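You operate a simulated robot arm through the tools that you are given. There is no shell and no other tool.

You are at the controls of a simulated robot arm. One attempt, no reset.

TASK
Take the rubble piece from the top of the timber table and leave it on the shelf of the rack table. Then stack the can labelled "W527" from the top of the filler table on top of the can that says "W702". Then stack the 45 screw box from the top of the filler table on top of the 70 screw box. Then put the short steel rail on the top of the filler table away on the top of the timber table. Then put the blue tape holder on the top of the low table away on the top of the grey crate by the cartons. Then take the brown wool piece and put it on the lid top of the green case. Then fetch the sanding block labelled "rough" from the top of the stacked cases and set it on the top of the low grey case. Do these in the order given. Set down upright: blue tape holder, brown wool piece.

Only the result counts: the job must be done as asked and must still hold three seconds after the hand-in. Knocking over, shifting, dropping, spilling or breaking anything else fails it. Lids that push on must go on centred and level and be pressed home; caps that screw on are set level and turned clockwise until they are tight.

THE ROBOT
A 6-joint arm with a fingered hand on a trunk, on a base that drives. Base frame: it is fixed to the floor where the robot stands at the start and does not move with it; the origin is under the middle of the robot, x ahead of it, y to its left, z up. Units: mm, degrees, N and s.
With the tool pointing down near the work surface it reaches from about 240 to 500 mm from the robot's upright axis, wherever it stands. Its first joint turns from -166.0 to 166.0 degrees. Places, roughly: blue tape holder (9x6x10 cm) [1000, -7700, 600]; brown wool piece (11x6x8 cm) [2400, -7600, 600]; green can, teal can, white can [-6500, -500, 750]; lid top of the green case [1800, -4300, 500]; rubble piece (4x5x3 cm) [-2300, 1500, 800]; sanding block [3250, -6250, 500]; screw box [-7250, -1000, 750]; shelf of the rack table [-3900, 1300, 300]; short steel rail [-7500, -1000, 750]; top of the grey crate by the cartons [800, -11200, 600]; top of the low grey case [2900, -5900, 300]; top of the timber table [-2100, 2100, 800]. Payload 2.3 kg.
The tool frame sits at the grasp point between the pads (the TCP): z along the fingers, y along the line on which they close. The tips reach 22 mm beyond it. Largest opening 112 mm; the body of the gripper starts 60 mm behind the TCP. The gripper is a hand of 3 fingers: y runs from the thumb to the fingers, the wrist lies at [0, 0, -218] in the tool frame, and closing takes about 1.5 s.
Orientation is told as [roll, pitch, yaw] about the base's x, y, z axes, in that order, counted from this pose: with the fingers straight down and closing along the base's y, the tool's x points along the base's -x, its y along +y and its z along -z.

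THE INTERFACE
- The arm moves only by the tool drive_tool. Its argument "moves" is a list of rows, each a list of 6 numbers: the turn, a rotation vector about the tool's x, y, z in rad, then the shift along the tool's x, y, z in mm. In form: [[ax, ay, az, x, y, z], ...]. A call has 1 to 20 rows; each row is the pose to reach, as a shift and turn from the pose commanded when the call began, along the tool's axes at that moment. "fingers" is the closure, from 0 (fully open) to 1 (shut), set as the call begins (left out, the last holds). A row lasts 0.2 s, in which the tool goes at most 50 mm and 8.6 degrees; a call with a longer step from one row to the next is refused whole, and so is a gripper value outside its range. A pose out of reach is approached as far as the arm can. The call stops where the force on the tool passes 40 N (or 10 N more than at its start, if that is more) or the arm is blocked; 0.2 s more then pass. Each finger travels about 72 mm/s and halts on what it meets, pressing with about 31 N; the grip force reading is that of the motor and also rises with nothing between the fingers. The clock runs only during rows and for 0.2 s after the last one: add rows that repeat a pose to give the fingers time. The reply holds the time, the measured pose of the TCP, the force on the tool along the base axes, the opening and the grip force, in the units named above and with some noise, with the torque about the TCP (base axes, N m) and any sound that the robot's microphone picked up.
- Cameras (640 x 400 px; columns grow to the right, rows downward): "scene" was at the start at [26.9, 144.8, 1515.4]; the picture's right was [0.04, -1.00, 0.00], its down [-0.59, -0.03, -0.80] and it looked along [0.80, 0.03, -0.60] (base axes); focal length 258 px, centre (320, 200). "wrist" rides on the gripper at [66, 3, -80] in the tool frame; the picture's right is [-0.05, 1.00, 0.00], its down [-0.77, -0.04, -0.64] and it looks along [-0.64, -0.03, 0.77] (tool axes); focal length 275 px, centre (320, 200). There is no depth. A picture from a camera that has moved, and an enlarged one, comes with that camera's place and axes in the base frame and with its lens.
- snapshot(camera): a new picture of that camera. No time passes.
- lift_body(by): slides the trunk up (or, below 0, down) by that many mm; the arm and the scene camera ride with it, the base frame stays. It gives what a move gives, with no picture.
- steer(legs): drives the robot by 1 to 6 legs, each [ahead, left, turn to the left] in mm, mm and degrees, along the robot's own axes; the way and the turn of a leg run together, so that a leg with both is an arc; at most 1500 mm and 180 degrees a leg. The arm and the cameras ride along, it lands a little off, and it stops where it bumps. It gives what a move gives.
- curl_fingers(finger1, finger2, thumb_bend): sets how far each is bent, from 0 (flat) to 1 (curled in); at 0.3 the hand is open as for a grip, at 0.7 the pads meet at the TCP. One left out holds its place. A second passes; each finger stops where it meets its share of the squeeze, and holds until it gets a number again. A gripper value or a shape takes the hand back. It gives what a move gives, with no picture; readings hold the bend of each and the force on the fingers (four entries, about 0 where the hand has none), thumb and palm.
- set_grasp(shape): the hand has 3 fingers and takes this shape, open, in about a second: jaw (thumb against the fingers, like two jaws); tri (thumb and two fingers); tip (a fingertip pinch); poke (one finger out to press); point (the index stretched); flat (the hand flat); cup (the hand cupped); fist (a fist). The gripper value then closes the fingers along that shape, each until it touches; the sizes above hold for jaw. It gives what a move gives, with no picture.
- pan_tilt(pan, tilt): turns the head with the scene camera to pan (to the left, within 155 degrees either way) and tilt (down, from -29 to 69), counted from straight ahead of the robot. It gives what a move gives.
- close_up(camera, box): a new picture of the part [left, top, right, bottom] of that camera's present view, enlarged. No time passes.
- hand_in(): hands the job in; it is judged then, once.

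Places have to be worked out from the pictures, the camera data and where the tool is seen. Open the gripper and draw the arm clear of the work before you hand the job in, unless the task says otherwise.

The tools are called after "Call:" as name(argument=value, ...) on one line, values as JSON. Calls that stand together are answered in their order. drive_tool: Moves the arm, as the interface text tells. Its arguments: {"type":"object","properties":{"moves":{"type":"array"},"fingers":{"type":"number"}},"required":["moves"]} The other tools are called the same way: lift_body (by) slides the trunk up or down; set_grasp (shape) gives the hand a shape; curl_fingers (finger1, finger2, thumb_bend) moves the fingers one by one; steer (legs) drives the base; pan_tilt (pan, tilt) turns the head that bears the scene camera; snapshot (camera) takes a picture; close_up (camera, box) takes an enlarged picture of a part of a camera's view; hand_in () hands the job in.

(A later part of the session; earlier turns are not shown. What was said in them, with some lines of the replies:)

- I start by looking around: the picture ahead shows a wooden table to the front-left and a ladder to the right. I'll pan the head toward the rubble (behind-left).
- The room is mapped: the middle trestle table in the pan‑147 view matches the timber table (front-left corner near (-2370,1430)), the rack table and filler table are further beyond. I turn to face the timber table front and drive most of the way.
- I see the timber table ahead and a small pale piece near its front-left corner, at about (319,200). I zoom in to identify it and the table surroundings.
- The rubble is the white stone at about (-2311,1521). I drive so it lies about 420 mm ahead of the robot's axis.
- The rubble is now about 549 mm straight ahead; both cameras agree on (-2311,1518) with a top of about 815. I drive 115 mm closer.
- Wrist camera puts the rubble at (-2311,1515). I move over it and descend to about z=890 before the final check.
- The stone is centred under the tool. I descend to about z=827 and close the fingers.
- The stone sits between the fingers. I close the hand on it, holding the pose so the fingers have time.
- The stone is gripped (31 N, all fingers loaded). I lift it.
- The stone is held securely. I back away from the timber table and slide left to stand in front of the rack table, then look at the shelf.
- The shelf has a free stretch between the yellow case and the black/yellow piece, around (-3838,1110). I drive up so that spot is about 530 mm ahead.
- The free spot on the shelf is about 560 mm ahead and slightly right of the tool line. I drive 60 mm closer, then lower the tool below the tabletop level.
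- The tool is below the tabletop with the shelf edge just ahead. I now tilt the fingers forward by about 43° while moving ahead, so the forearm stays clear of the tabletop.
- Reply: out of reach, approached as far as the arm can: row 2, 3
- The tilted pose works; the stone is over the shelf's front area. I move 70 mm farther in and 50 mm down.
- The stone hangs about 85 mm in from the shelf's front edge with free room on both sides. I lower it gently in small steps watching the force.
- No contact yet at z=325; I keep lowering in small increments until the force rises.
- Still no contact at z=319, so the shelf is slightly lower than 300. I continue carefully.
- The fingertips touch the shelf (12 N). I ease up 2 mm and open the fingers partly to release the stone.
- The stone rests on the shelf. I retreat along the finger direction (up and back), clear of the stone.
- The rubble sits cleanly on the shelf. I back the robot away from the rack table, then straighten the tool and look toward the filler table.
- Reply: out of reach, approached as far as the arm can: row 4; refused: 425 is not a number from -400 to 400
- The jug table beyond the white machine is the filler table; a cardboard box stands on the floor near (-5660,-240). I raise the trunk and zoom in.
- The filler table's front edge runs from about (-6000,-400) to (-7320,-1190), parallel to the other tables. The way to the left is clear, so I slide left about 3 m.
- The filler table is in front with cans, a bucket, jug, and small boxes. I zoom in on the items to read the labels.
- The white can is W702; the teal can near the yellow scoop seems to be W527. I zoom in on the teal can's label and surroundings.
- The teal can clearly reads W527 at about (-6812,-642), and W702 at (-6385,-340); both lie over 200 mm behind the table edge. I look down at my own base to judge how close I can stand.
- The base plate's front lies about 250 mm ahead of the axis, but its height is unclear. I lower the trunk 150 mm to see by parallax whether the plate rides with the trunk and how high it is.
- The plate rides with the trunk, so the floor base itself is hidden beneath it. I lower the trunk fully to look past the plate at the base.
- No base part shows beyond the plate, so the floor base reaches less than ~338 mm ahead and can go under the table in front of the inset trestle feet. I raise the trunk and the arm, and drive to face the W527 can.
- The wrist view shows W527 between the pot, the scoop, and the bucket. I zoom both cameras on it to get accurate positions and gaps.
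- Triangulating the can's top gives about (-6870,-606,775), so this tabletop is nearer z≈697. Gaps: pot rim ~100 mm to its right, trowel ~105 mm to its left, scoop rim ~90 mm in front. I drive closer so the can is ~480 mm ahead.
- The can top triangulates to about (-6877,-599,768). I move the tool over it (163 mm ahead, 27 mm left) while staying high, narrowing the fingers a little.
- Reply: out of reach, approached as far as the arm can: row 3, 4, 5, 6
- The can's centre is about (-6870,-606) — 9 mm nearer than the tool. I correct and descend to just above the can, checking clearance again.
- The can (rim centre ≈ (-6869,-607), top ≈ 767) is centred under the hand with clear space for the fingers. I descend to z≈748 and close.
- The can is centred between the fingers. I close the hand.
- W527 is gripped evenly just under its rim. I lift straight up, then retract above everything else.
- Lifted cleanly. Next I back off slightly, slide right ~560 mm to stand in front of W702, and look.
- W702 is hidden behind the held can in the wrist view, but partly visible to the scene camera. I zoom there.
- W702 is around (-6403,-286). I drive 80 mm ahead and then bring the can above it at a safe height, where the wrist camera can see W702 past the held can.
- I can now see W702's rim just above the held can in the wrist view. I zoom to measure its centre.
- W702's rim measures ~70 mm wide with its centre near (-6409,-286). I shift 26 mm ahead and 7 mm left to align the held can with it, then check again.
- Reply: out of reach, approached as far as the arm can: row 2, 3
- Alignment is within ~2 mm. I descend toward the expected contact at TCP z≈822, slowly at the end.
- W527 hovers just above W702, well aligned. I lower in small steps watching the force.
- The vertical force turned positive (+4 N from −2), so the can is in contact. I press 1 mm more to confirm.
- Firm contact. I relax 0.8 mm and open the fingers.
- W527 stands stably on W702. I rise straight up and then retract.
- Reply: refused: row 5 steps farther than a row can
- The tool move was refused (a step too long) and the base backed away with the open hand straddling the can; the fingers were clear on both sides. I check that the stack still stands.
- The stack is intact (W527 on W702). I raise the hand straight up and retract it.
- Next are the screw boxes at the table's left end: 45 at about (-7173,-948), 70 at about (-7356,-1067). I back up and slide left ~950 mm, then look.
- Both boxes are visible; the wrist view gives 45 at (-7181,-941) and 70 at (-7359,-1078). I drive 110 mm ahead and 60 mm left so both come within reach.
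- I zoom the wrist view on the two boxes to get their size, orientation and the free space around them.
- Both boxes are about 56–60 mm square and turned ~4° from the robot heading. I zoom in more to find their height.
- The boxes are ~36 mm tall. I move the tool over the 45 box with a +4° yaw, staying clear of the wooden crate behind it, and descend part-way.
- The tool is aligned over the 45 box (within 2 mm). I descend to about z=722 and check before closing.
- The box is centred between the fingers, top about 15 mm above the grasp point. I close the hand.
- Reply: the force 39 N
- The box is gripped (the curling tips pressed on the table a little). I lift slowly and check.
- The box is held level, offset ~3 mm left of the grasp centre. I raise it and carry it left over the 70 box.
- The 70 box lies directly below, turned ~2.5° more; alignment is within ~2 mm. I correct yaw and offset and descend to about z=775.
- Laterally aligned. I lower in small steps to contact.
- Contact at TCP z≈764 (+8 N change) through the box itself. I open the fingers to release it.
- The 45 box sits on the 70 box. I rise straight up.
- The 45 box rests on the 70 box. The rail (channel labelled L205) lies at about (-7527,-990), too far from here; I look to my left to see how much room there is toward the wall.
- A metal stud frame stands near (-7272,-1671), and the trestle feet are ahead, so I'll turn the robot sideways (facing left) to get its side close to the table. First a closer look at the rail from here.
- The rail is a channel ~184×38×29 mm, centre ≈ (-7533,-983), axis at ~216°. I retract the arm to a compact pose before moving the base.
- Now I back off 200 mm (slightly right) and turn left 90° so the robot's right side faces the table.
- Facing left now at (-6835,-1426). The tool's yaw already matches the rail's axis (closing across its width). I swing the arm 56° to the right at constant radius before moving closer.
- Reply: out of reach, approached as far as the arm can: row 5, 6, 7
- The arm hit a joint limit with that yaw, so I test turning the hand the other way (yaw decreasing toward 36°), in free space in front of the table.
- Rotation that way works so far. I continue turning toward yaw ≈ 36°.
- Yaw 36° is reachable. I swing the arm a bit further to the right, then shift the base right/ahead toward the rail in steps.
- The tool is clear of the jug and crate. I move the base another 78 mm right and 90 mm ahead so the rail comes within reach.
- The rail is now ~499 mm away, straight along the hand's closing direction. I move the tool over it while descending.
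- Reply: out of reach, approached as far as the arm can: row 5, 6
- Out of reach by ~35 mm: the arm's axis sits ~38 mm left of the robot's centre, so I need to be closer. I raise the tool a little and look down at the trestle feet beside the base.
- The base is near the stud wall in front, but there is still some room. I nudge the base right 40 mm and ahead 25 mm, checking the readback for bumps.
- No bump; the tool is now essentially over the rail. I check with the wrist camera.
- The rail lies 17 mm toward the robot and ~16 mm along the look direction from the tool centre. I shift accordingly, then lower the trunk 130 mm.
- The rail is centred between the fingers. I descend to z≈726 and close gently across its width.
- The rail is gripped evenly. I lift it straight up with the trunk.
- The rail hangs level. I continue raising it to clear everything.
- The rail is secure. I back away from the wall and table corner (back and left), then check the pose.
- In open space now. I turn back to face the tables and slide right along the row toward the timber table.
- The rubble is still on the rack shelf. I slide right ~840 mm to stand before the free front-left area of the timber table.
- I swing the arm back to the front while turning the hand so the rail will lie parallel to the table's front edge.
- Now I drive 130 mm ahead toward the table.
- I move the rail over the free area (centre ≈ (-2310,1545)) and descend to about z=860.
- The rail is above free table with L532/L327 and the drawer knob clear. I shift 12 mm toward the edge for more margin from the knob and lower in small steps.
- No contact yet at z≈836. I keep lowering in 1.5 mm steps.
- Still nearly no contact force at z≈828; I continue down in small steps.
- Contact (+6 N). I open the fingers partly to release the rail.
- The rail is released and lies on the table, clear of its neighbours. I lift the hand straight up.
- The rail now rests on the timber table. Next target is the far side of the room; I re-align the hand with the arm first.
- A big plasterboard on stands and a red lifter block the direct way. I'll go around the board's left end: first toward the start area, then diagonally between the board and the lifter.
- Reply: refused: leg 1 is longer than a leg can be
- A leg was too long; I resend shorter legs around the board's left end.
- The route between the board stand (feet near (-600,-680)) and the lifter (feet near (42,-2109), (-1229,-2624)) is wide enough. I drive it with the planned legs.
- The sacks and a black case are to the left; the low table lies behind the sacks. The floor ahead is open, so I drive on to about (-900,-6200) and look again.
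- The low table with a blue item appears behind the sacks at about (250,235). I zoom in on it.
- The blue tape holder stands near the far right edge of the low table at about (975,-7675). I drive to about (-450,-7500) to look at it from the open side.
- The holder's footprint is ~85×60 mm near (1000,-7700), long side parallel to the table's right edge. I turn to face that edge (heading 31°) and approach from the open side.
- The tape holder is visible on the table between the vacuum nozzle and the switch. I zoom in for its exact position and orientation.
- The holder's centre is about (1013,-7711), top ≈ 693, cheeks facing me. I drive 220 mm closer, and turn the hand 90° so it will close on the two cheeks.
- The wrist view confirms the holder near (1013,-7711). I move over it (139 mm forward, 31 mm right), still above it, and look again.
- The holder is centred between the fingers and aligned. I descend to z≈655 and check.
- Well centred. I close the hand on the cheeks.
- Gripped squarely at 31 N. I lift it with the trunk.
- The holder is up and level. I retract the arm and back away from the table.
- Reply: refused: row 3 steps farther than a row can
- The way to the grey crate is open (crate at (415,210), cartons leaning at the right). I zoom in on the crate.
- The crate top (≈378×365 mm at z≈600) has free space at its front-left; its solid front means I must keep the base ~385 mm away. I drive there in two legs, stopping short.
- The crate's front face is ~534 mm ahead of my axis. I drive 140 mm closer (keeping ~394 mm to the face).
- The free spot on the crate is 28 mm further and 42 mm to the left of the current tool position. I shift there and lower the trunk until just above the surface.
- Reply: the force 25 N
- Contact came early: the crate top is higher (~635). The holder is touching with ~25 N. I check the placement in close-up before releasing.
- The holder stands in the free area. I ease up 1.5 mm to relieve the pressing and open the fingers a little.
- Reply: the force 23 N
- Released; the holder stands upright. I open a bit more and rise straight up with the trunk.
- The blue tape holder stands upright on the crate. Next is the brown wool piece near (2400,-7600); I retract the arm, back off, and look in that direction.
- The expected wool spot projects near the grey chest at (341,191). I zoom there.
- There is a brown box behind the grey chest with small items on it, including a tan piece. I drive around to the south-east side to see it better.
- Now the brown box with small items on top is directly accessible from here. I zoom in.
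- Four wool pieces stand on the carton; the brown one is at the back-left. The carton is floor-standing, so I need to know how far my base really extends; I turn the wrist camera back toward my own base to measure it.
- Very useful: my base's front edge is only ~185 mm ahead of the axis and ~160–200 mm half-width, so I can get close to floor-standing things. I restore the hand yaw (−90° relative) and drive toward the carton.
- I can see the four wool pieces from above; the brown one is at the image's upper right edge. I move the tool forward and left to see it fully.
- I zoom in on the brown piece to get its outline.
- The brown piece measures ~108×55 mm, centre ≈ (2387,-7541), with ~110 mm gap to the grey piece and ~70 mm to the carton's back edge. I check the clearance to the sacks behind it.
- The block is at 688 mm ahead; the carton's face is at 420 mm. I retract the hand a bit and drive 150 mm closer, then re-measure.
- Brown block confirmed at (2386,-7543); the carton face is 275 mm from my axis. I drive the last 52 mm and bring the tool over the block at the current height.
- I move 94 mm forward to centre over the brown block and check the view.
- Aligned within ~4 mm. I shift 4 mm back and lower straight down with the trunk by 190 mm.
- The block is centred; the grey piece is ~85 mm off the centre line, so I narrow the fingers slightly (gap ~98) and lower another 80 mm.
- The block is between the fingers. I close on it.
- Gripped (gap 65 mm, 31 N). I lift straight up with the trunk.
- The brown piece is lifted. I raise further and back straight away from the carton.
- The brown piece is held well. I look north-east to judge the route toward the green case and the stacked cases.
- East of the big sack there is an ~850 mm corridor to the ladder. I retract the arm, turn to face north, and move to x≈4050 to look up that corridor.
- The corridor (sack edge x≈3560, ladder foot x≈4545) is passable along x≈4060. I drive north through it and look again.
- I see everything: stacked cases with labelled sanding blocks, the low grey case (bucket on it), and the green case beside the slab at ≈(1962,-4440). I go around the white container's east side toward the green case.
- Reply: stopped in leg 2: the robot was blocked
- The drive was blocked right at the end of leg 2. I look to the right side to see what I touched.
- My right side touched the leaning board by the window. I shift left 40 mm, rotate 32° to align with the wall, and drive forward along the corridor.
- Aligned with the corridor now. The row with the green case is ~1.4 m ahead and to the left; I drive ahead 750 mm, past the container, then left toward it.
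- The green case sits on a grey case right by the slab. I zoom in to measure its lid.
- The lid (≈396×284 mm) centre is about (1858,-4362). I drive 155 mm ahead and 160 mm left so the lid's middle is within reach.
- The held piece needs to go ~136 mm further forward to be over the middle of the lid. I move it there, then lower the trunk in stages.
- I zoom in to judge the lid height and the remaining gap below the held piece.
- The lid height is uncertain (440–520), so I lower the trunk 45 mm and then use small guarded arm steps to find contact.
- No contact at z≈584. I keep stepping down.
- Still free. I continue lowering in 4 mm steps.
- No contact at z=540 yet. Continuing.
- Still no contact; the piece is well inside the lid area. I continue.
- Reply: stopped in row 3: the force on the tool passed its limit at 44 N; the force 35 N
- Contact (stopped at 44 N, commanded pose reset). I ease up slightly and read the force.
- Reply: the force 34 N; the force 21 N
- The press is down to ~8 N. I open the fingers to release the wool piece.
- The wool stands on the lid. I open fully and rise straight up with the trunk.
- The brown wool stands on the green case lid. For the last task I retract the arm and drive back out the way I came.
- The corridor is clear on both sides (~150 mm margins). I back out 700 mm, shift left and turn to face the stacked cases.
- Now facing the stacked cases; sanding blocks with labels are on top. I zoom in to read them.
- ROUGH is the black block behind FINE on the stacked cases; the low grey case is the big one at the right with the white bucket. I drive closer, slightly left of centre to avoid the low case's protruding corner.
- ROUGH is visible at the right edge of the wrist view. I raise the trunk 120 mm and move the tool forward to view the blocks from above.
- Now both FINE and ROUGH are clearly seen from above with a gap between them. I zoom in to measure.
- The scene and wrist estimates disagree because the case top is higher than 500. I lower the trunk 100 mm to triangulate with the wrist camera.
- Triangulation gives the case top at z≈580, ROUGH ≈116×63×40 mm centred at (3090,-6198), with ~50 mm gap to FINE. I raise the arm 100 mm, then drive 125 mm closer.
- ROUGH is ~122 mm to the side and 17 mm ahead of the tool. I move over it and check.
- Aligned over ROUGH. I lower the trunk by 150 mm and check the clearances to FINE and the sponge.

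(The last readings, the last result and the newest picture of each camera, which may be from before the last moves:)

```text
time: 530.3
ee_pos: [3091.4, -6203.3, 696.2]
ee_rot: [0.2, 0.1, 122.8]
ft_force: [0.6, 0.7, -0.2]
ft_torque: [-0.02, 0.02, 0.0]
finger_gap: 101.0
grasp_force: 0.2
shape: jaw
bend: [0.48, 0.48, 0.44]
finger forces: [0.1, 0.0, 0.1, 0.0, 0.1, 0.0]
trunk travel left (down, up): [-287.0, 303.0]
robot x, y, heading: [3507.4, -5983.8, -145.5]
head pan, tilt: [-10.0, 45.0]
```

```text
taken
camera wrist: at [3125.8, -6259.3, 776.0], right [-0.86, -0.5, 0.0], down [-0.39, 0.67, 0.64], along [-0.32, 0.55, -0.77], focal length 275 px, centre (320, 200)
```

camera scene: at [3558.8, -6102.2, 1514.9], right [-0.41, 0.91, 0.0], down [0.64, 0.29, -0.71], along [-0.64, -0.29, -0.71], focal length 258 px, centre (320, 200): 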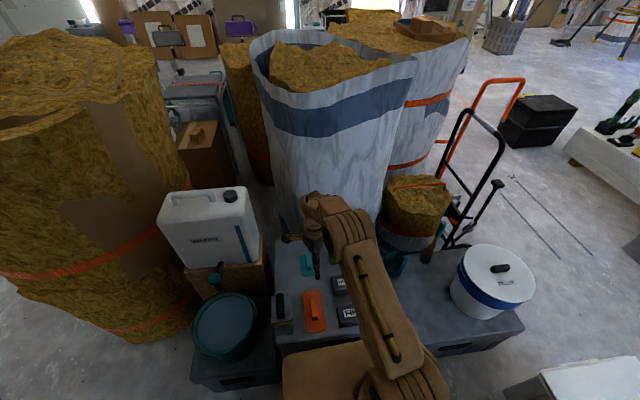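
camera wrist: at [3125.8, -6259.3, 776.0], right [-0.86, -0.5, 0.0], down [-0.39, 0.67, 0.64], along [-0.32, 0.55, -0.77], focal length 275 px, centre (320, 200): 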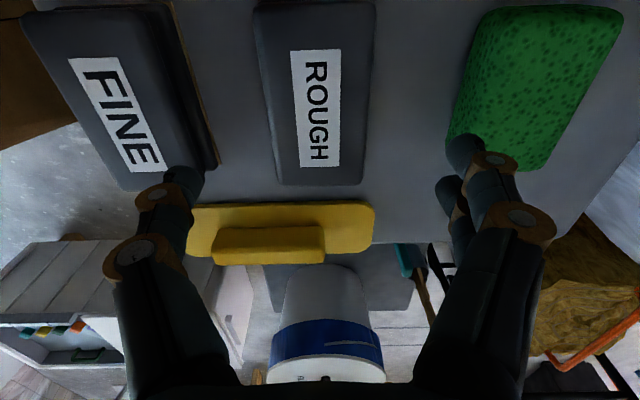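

Clearances look fine (thumb ~20 mm from FINE). I lower another 78 mm to grip height.

Call:
lift_body(by=-78)

Call:
snapshot(camera="wrist")

```text
time: 531.5
ee_pos: [3092.1, -6201.7, 618.4]
ee_rot: [0.2, 0.0, 122.9]
ft_force: [0.2, 0.6, 0.1]
ft_torque: [0.01, -0.03, 0.02]
finger_gap: 100.9
grasp_force: 0.1
shape: jaw
bend: [0.48, 0.48, 0.44]
finger forces: [0.0, 0.1, 0.0, 0.0, 0.0, 0.0]
trunk travel left (down, up): [-209.0, 381.0]
robot x, y, heading: [3507.7, -5985.8, -145.5]
head pan, tilt: [-10.0, 45.0]
```

```text
taken
camera wrist: at [3125.9, -6259.3, 698.0], right [-0.86, -0.5, 0.0], down [-0.39, 0.67, 0.64], along [-0.32, 0.55, -0.77], focal length 275 px, centre (320, 200)
```

wrist: 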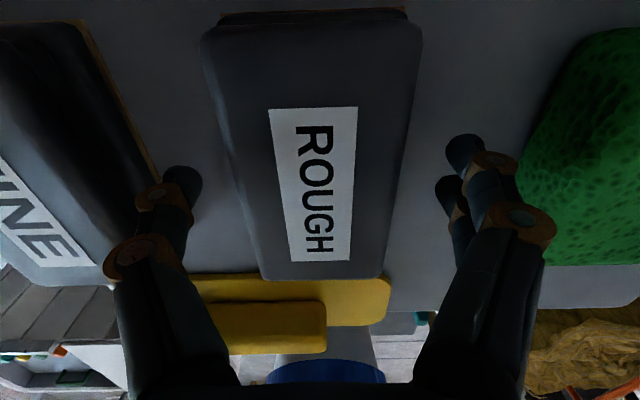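

The block is centred. I lower 4 mm and close the hand on it.

Call:
drive_tool(moves=[[0, 0, 0, 0, 0, 4], [0, 0, 0, 0, 0, 4], [0, 0, 0, 0, 0, 4], [0, 0, 0, 0, 0, 4], [0, 0, 0, 0, 0, 4], [0, 0, 0, 0, 0, 4], [0, 0, 0, 0, 0, 4]], fingers=1)

Call:
snapshot(camera="wrist")

```text
time: 533.1
ee_pos: [3092.3, -6203.0, 614.3]
ee_rot: [0.3, 0.0, 122.8]
ft_force: [0.2, 0.2, -0.2]
ft_torque: [0.01, 0.0, -0.03]
finger_gap: 53.7
grasp_force: 31.1
shape: jaw
bend: [0.73, 0.73, 0.7]
finger forces: [14.3, 14.4, 0.0, 0.0, 28.3, 0.0]
trunk travel left (down, up): [-209.0, 381.0]
robot x, y, heading: [3502.6, -5985.4, -145.4]
head pan, tilt: [-10.0, 45.0]
```

```text
taken
camera wrist: at [3125.8, -6259.3, 694.1], right [-0.86, -0.5, 0.0], down [-0.39, 0.67, 0.64], along [-0.32, 0.55, -0.77], focal length 275 px, centre (320, 200)
```

wrist: 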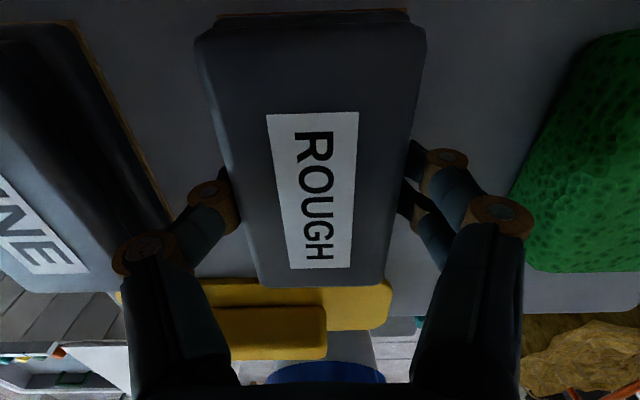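

Gripped cleanly. I lift with the trunk.

Call:
lift_body(by=150)

Call:
snapshot(camera="wrist")

Call:
snapshot(camera="scene")

```text
time: 534.8
ee_pos: [3092.5, -6201.9, 763.2]
ee_rot: [0.2, 0.0, 122.8]
ft_force: [0.3, 0.4, -1.3]
ft_torque: [0.04, 0.01, -0.01]
finger_gap: 53.3
grasp_force: 30.5
shape: jaw
bend: [0.73, 0.73, 0.7]
finger forces: [14.2, 14.5, 0.0, 0.0, 28.1, 0.0]
trunk travel left (down, up): [-359.0, 231.0]
robot x, y, heading: [3505.7, -5982.8, -145.7]
head pan, tilt: [-10.0, 45.0]
```

```text
taken
camera wrist: at [3125.7, -6259.4, 844.0], right [-0.86, -0.5, 0.0], down [-0.39, 0.67, 0.64], along [-0.32, 0.55, -0.77], focal length 275 px, centre (320, 200)
```

wrist: 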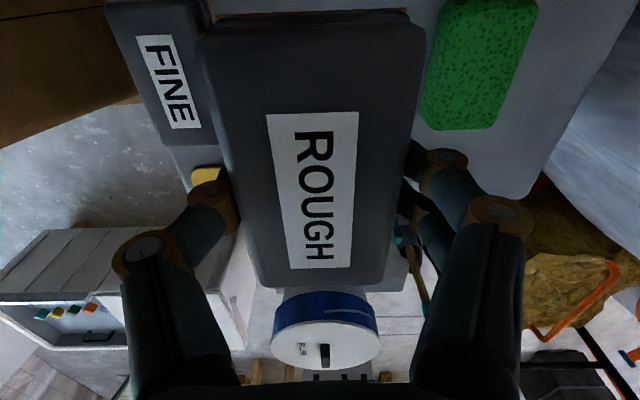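

```text
taken
camera scene: at [3559.6, -6101.5, 1436.9], right [-0.41, 0.91, 0.0], down [0.64, 0.29, -0.71], along [-0.64, -0.29, -0.71], focal length 258 px, centre (320, 200)
```

scene: 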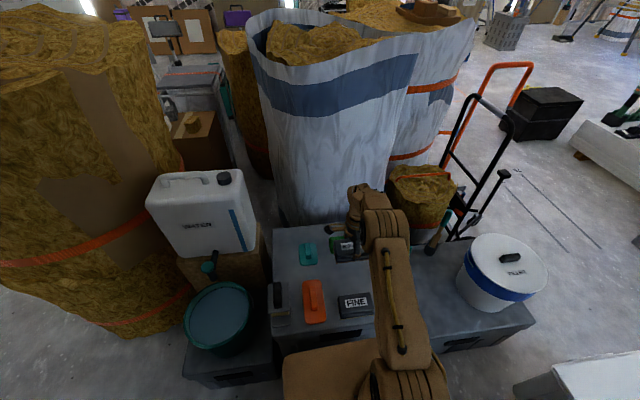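

ROUGH is in the hand. I zoom in on the low grey case to find a free spot and its height.

Call:
close_up(camera="scene", box=[380, 210, 560, 370])

```text
2.50 times, centred on (470, 290) of scene
camera zoom: at [3559.6, -6101.5, 1436.9], right [-0.41, 0.91, 0.0], down [0.64, 0.29, -0.71], along [-0.64, -0.29, -0.71], focal length 646 px, centre (-55, -25)
```

zoom: 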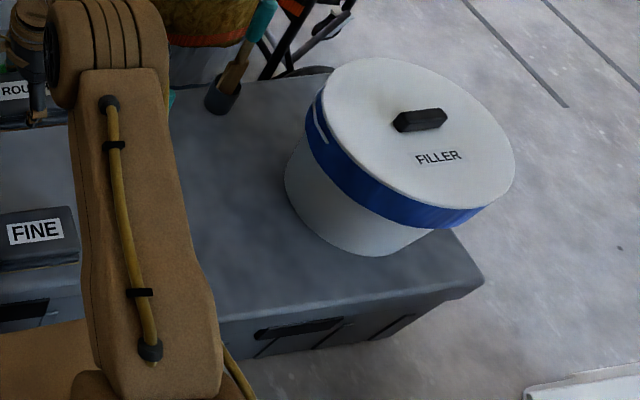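

The low case top is ≈ z 285 with free space left of the bucket. I back 20 mm and slide right 350 mm to bring that spot within reach.

Call:
steer(legs=[[-20, 0, 0], [0, -350, 0]])

Call:
pan_tilt(pan=-10, tilt=50)

Call:
snapshot(camera="scene")

Call:
snapshot(camera="wrist")

```text
time: 537.5
ee_pos: [2912.4, -5905.6, 764.8]
ee_rot: [0.2, 0.0, 123.0]
ft_force: [-0.2, -1.0, -1.5]
ft_torque: [-0.01, -0.03, 0.02]
finger_gap: 53.4
grasp_force: 31.3
shape: jaw
bend: [0.73, 0.73, 0.7]
finger forces: [14.3, 14.5, 0.1, 0.0, 28.4, 0.0]
trunk travel left (down, up): [-359.0, 231.0]
robot x, y, heading: [3324.5, -5685.8, -145.3]
head pan, tilt: [-10.0, 45.0]
```

```text
time: 538.1
ee_pos: [2912.4, -5905.6, 765.2]
ee_rot: [0.2, 0.0, 122.8]
ft_force: [-0.4, 0.0, -1.4]
ft_torque: [-0.02, -0.02, 0.01]
finger_gap: 53.5
grasp_force: 31.2
shape: jaw
bend: [0.73, 0.73, 0.7]
finger forces: [14.3, 14.5, 0.1, 0.0, 28.3, 0.0]
trunk travel left (down, up): [-359.0, 231.0]
robot x, y, heading: [3324.7, -5691.4, -145.5]
head pan, tilt: [-10.0, 50.0]
```

```text
taken
camera scene: at [3384.0, -5802.0, 1430.0], right [-0.41, 0.91, 0.0], down [0.7, 0.32, -0.64], along [-0.58, -0.27, -0.77], focal length 258 px, centre (320, 200)
```

scene: 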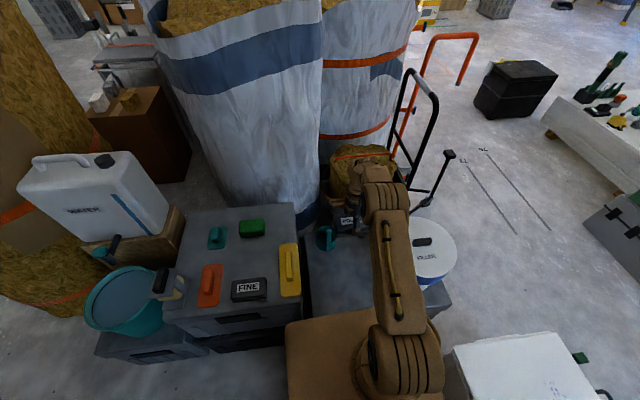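

```text
taken
camera wrist: at [2946.5, -5962.7, 844.0], right [-0.86, -0.5, 0.0], down [-0.39, 0.67, 0.64], along [-0.32, 0.55, -0.77], focal length 275 px, centre (320, 200)
```

wrist: 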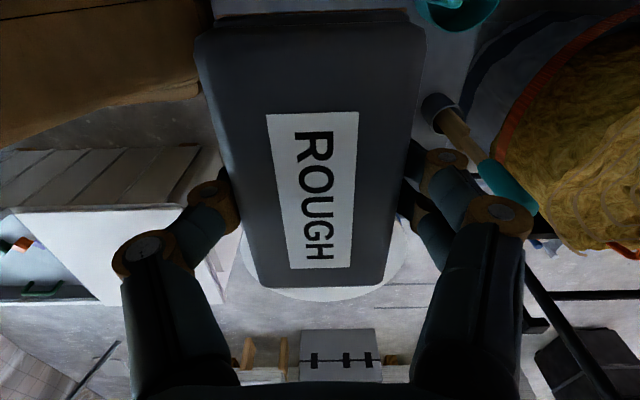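

The tool is above the free area of the low case (cup ~220 mm beyond, bucket ~200 mm to the side). I pull back 15 mm and lower the trunk 300 mm.

Call:
drive_tool(moves=[[0, 0, 0, 0, -15, 0]])

Call:
lift_body(by=-300)

Call:
snapshot(camera="scene")

Call:
snapshot(camera="wrist")

```text
time: 538.5
ee_pos: [2925.4, -5899.4, 764.5]
ee_rot: [0.3, 0.0, 122.9]
ft_force: [0.8, 1.3, -2.2]
ft_torque: [-0.02, 0.0, 0.05]
finger_gap: 53.4
grasp_force: 31.2
shape: jaw
bend: [0.73, 0.73, 0.7]
finger forces: [14.4, 14.7, 0.0, 0.0, 28.3, 0.0]
trunk travel left (down, up): [-359.0, 231.0]
robot x, y, heading: [3326.3, -5686.8, -145.6]
head pan, tilt: [-10.0, 50.0]
```

```text
time: 541.5
ee_pos: [2925.2, -5896.5, 464.2]
ee_rot: [0.2, 0.0, 123.2]
ft_force: [0.9, 0.4, -1.7]
ft_torque: [-0.02, -0.02, 0.03]
finger_gap: 53.4
grasp_force: 30.9
shape: jaw
bend: [0.73, 0.73, 0.7]
finger forces: [14.5, 14.7, 0.0, 0.1, 28.3, 0.0]
trunk travel left (down, up): [-59.0, 531.0]
robot x, y, heading: [3322.0, -5687.8, -145.3]
head pan, tilt: [-10.0, 50.0]
```

```text
taken
camera scene: at [3384.1, -5801.9, 1130.0], right [-0.41, 0.91, 0.0], down [0.7, 0.32, -0.64], along [-0.58, -0.27, -0.77], focal length 258 px, centre (320, 200)
```

scene: 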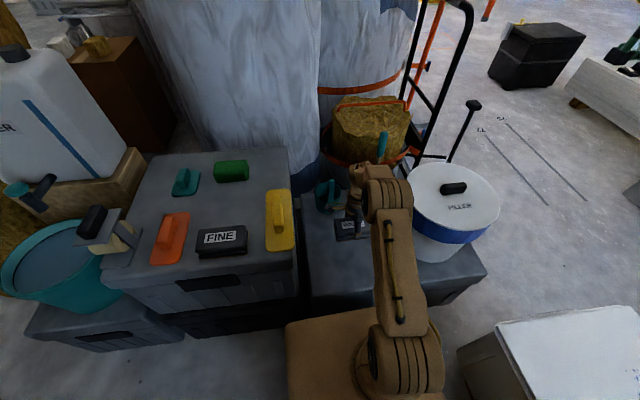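

```text
taken
camera wrist: at [2959.4, -5954.7, 544.0], right [-0.86, -0.5, 0.0], down [-0.39, 0.67, 0.64], along [-0.32, 0.55, -0.77], focal length 275 px, centre (320, 200)
```

wrist: 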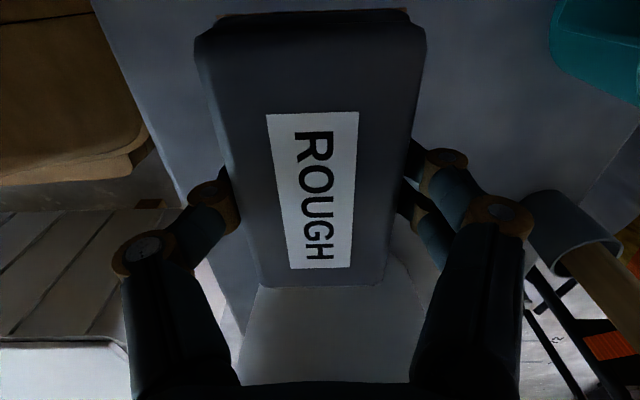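

I zoom in to check the held block's surroundings above the low case.

Call:
close_up(camera="scene", box=[290, 140, 500, 310])

```text
2.35 times, centred on (395, 225) of scene
camera zoom: at [3384.1, -5801.9, 1130.0], right [-0.41, 0.91, 0.0], down [0.7, 0.32, -0.64], along [-0.58, -0.27, -0.77], focal length 608 px, centre (144, 141)
```

zoom: 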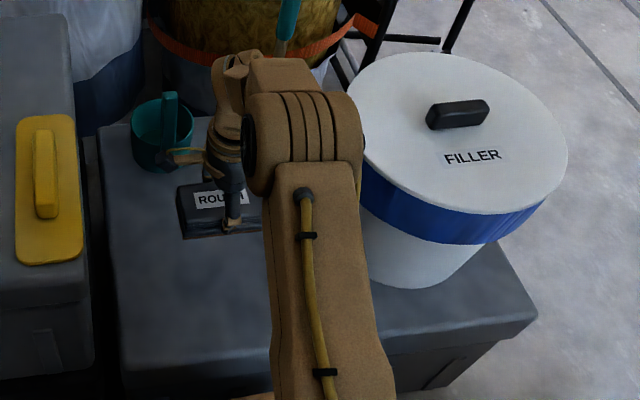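

Clear space below. I lower the trunk the remaining 55 mm and then step down with the arm.

Call:
lift_body(by=-55)

Call:
drive_tool(moves=[[0, 0, 0, 0, 0, 10], [0, 0, 0, 0, 0, 20], [0, 0, 0, 0, 0, 30], [0, 0, 0, 0, 0, 40]])

Call:
snapshot(camera="wrist")

Call:
close_up(camera="scene", box=[290, 140, 500, 310])

```text
time: 542.5
ee_pos: [2925.4, -5898.0, 409.4]
ee_rot: [0.2, -0.1, 122.8]
ft_force: [0.1, 0.4, -0.7]
ft_torque: [-0.03, -0.01, 0.0]
finger_gap: 53.7
grasp_force: 30.9
shape: jaw
bend: [0.73, 0.73, 0.7]
finger forces: [14.5, 14.7, 0.1, 0.0, 28.3, 0.1]
trunk travel left (down, up): [-4.0, 586.0]
robot x, y, heading: [3325.8, -5689.8, -145.6]
head pan, tilt: [-10.0, 50.0]
```

```text
time: 543.5
ee_pos: [2925.3, -5897.3, 369.4]
ee_rot: [0.2, 0.0, 122.9]
ft_force: [-0.8, 0.6, -1.1]
ft_torque: [0.01, 0.03, 0.01]
finger_gap: 53.1
grasp_force: 31.6
shape: jaw
bend: [0.73, 0.73, 0.7]
finger forces: [14.4, 14.6, 0.0, 0.0, 28.3, 0.0]
trunk travel left (down, up): [-4.0, 586.0]
robot x, y, heading: [3326.4, -5687.9, -145.6]
head pan, tilt: [-10.0, 50.0]
```

```text
taken
camera wrist: at [2959.3, -5954.8, 449.3], right [-0.86, -0.5, 0.0], down [-0.39, 0.67, 0.64], along [-0.32, 0.55, -0.77], focal length 275 px, centre (320, 200)
```

wrist: 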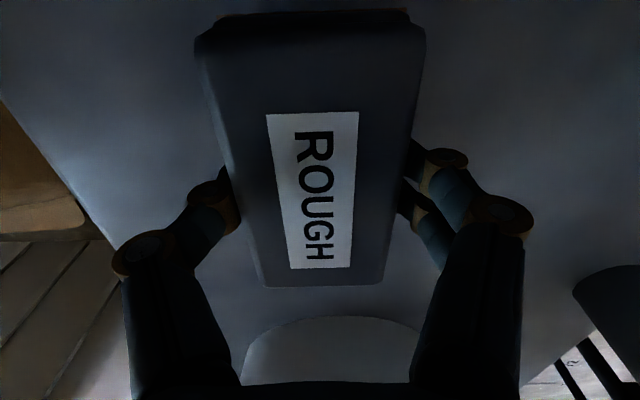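

```text
2.35 times, centred on (395, 225) of scene
camera zoom: at [3384.1, -5801.9, 1075.0], right [-0.41, 0.91, 0.0], down [0.7, 0.32, -0.64], along [-0.58, -0.27, -0.77], focal length 608 px, centre (144, 141)
```

zoom: 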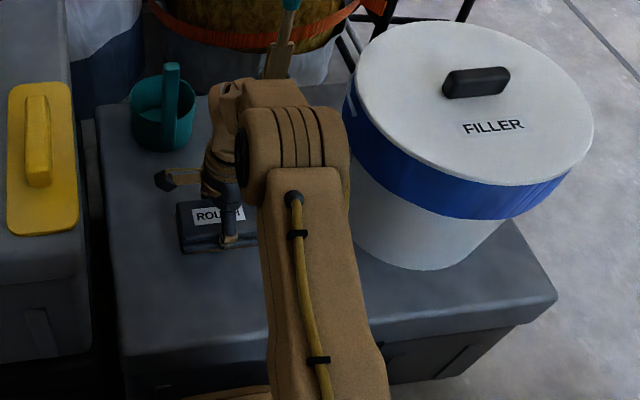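

Good. I continue down in guarded steps.

Call:
drive_tool(moves=[[0, 0, 0, 0, 0, 5], [0, 0, 0, 0, 0, 10], [0, 0, 0, 0, 0, 15], [0, 0, 0, 0, 0, 20]])

```text
time: 544.5
ee_pos: [2926.3, -5898.3, 353.4]
ee_rot: [0.5, 0.0, 122.8]
ft_force: [3.4, 0.5, 32.0]
ft_torque: [-0.14, 0.23, -0.05]
finger_gap: 52.1
grasp_force: 30.6
shape: jaw
bend: [0.75, 0.75, 0.7]
finger forces: [29.2, 29.3, 0.1, 0.0, 34.2, 0.1]
trunk travel left (down, up): [-4.0, 586.0]
robot x, y, heading: [3326.2, -5691.3, -145.4]
head pan, tilt: [-10.0, 50.0]
```

Contact at z≈353 (32 N). I ease up until the force is small.

Call:
drive_tool(moves=[[0, 0, 0, 0, 0, -1.5], [0, 0, 0, 0, 0, -3]])

```text
time: 545.1
ee_pos: [2925.7, -5898.3, 352.6]
ee_rot: [0.4, 0.0, 123.0]
ft_force: [-2.4, 0.1, 22.1]
ft_torque: [-0.19, 0.38, -0.12]
finger_gap: 51.6
grasp_force: 31.1
shape: jaw
bend: [0.74, 0.74, 0.7]
finger forces: [28.3, 28.3, 0.0, 0.0, 29.8, 0.0]
trunk travel left (down, up): [-4.0, 586.0]
robot x, y, heading: [3322.3, -5691.4, -145.6]
head pan, tilt: [-10.0, 50.0]
```

Call:
drive_tool(moves=[[0, 0, 0, 0, 0, -1], [0, 0, 0, 0, 0, -1.5]])

Call:
close_up(camera="scene", box=[330, 200, 410, 260])

```text
time: 545.7
ee_pos: [2925.8, -5898.1, 354.0]
ee_rot: [0.2, 0.0, 122.8]
ft_force: [-3.9, 1.2, 10.9]
ft_torque: [-0.08, 0.26, -0.09]
finger_gap: 51.8
grasp_force: 30.9
shape: jaw
bend: [0.74, 0.74, 0.7]
finger forces: [24.0, 24.3, 0.0, 0.0, 28.3, 0.0]
trunk travel left (down, up): [-4.0, 586.0]
robot x, y, heading: [3324.6, -5686.8, -145.4]
head pan, tilt: [-10.0, 50.0]
```

```text
6.67 times, centred on (370, 230) of scene
camera zoom: at [3385.0, -5801.3, 1074.9], right [-0.41, 0.91, 0.0], down [0.7, 0.32, -0.64], along [-0.59, -0.27, -0.77], focal length 1722 px, centre (-13, 0)
```

zoom: 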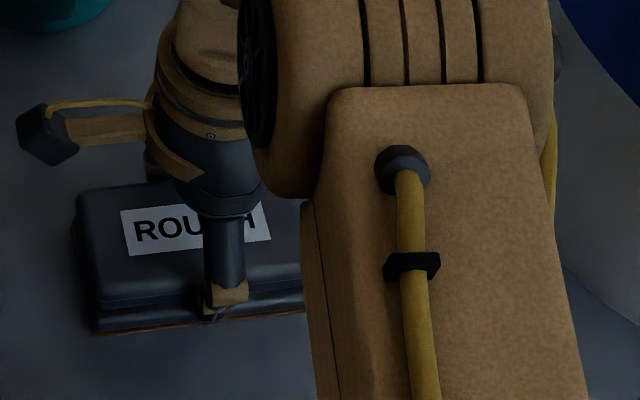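

The block sits on the case top (11 N left, mostly finger tips). I open the fingers to release it.

Call:
drive_tool(moves=[[0, 0, 0, 0, 0, 0], [0, 0, 0, 0, 0, 0], [0, 0, 0, 0, 0, 0], [0, 0, 0, 0, 0, 0], [0, 0, 0, 0, 0, 0]], fingers=0.15)

Call:
snapshot(camera="wrist")

```text
time: 546.9
ee_pos: [2925.7, -5898.3, 353.5]
ee_rot: [0.2, -0.1, 123.0]
ft_force: [-0.1, -0.5, 0.0]
ft_torque: [0.0, 0.0, 0.03]
finger_gap: 94.7
grasp_force: 0.0
shape: jaw
bend: [0.54, 0.54, 0.5]
finger forces: [0.0, 0.0, 0.0, 0.0, 0.0, 0.1]
trunk travel left (down, up): [-4.0, 586.0]
robot x, y, heading: [3326.6, -5689.1, -145.4]
head pan, tilt: [-10.0, 50.0]
```

```text
taken
camera wrist: at [2959.4, -5955.2, 433.3], right [-0.86, -0.5, 0.0], down [-0.39, 0.67, 0.64], along [-0.32, 0.55, -0.77], focal length 275 px, centre (320, 200)
```

wrist: 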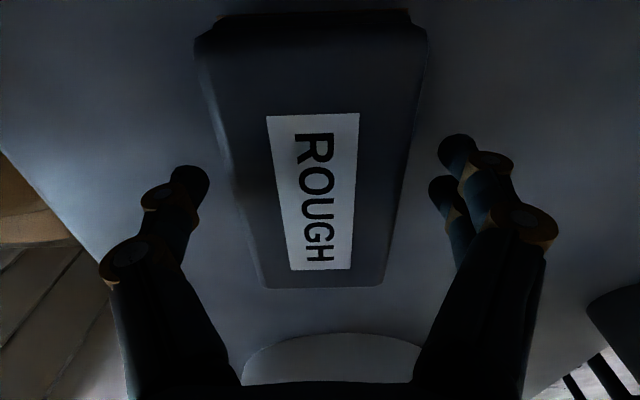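

Released cleanly. I raise the hand straight up with the trunk and verify.

Call:
lift_body(by=350)

Call:
snapshot(camera="wrist")

Call:
snapshot(camera="scene")

```text
time: 550.3
ee_pos: [2925.9, -5899.2, 704.1]
ee_rot: [0.3, -0.1, 123.0]
ft_force: [0.6, -0.1, 0.0]
ft_torque: [0.02, -0.02, -0.01]
finger_gap: 95.0
grasp_force: 0.1
shape: jaw
bend: [0.54, 0.54, 0.5]
finger forces: [0.1, 0.0, 0.0, 0.0, 0.0, 0.0]
trunk travel left (down, up): [-354.0, 236.0]
robot x, y, heading: [3322.4, -5689.5, -145.5]
head pan, tilt: [-10.0, 50.0]
```

```text
taken
camera wrist: at [2959.4, -5955.2, 783.4], right [-0.86, -0.5, 0.0], down [-0.39, 0.67, 0.64], along [-0.32, 0.55, -0.77], focal length 275 px, centre (320, 200)
```

wrist: 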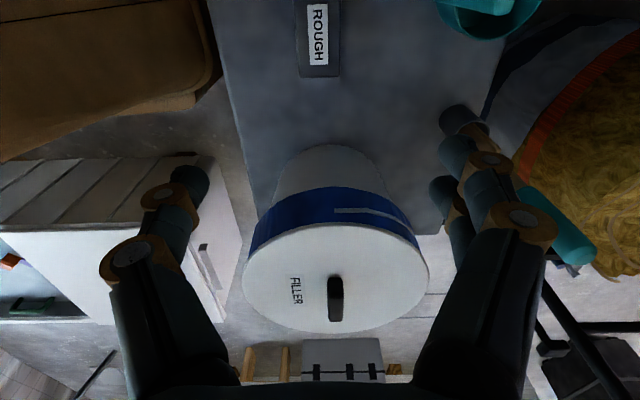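

```text
taken
camera scene: at [3384.2, -5801.9, 1425.0], right [-0.41, 0.91, 0.0], down [0.7, 0.32, -0.64], along [-0.58, -0.27, -0.77], focal length 258 px, centre (320, 200)
```

scene: 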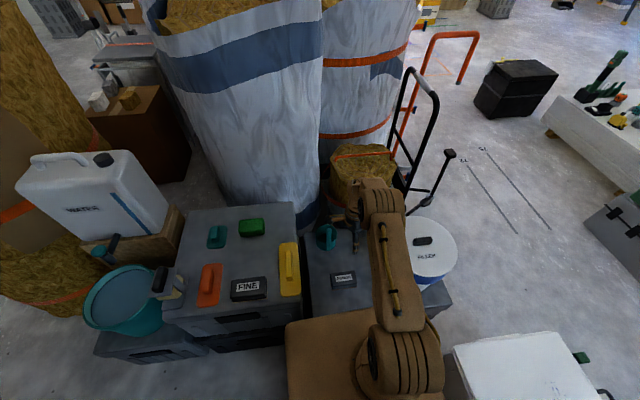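

ROUGH lies on the low grey case. I retract the arm, open the hand and back off, then take a final look at the wool piece.

Call:
drive_tool(moves=[[0, 0, 0, 0, -40, -10], [0, 0, 0, 0, -85, -20], [0, 0, 0, 0, -130, -30]], fingers=0)

Call:
steer(legs=[[-150, 0, 0]])

Call:
pan_tilt(pan=-70, tilt=25)

Call:
snapshot(camera="scene")

Call:
close_up(camera="scene", box=[240, 120, 400, 240])

```text
time: 551.1
ee_pos: [3035.1, -5826.5, 732.7]
ee_rot: [0.4, 0.1, 122.9]
ft_force: [1.5, -0.2, -0.2]
ft_torque: [-0.02, 0.04, 0.0]
finger_gap: 111.7
grasp_force: 0.1
shape: jaw
bend: [0.3, 0.3, 0.3]
finger forces: [0.0, 0.1, 0.0, 0.0, 0.0, 0.0]
trunk travel left (down, up): [-354.0, 236.0]
robot x, y, heading: [3326.7, -5689.9, -145.4]
head pan, tilt: [-10.0, 50.0]
```

```text
time: 552.5
ee_pos: [3159.6, -5742.3, 732.8]
ee_rot: [0.3, 0.0, 122.9]
ft_force: [-0.4, 1.2, 0.0]
ft_torque: [0.0, -0.04, -0.02]
finger_gap: 112.1
grasp_force: 0.1
shape: jaw
bend: [0.3, 0.3, 0.3]
finger forces: [0.1, 0.0, 0.1, 0.0, 0.1, 0.1]
trunk travel left (down, up): [-354.0, 236.0]
robot x, y, heading: [3450.7, -5604.1, -145.6]
head pan, tilt: [-10.0, 50.0]
```

```text
time: 553.8
ee_pos: [3159.1, -5741.6, 733.1]
ee_rot: [0.1, 0.0, 122.8]
ft_force: [0.3, -0.5, -1.1]
ft_torque: [-0.01, 0.01, 0.03]
finger_gap: 112.1
grasp_force: 0.1
shape: jaw
bend: [0.3, 0.3, 0.3]
finger forces: [0.1, 0.0, 0.0, 0.0, 0.1, 0.1]
trunk travel left (down, up): [-354.0, 236.0]
robot x, y, heading: [3448.7, -5601.7, -145.5]
head pan, tilt: [-70.0, 25.0]
```

```text
taken
camera scene: at [3504.0, -5630.8, 1462.5], right [0.58, 0.81, 0.0], down [0.34, -0.25, -0.91], along [-0.74, 0.53, -0.42], focal length 258 px, centre (320, 200)
```

scene: 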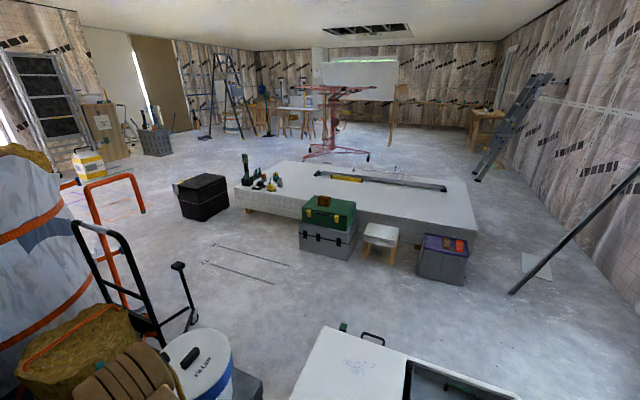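

```text
3.33 times, centred on (320, 180) of scene
camera zoom: at [3504.0, -5630.8, 1462.5], right [0.58, 0.81, 0.0], down [0.34, -0.25, -0.91], along [-0.74, 0.53, -0.42], focal length 861 px, centre (320, 267)
```

zoom: 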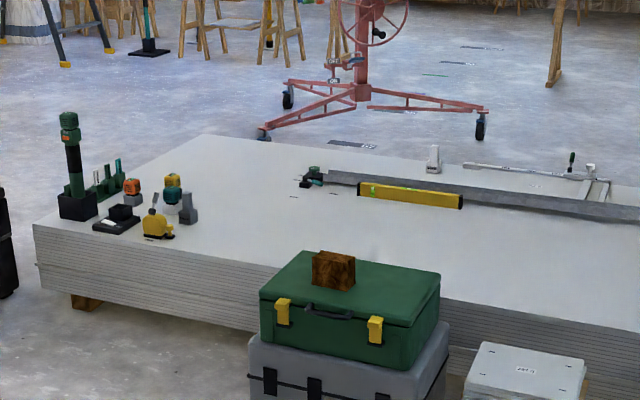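

Everything is in place: the wool stands upright on the green lid, ROUGH lies on the low grey case, and the hand is open and clear. I hand the job in.

Call:
hand_in()

```text
The job is handed in.
```

I did all seven moves in the order you gave and handed the job in. The verdict hasn't come back.

| Step | Item | Where it is now |
|---|---|---|
| 1 | Rubble piece | Shelf of the rack table |
| 2 | Can W527 | On top of can W702 |
| 3 | 45 screw box | On top of the 70 screw box |
| 4 | Short steel rail (labelled L205) | Top of the timber table, front left |
| 5 | Blue tape holder | Upright, top of the grey crate by the cartons |
| 6 | Brown wool piece | Upright, lid top of the green case |
| 7 | Sanding block "rough" | Top of the low grey case |

I saw each item in place on camera after letting go of it. I did not go back to recheck the filler table, timber table or grey crate before handing in.

Two things could count against the result:
- **Backing away from the can stack:** an arm move was refused, and the base drove back 120 mm while the open hand was still around W527. Both cans were still standing straight afterwards.
- **Bump by the window:** on the way to the green case, the base touched something on its right, most likely the white board leaning by the window, and stopped. Nothing looked knocked over, but I did not measure whether the board moved.
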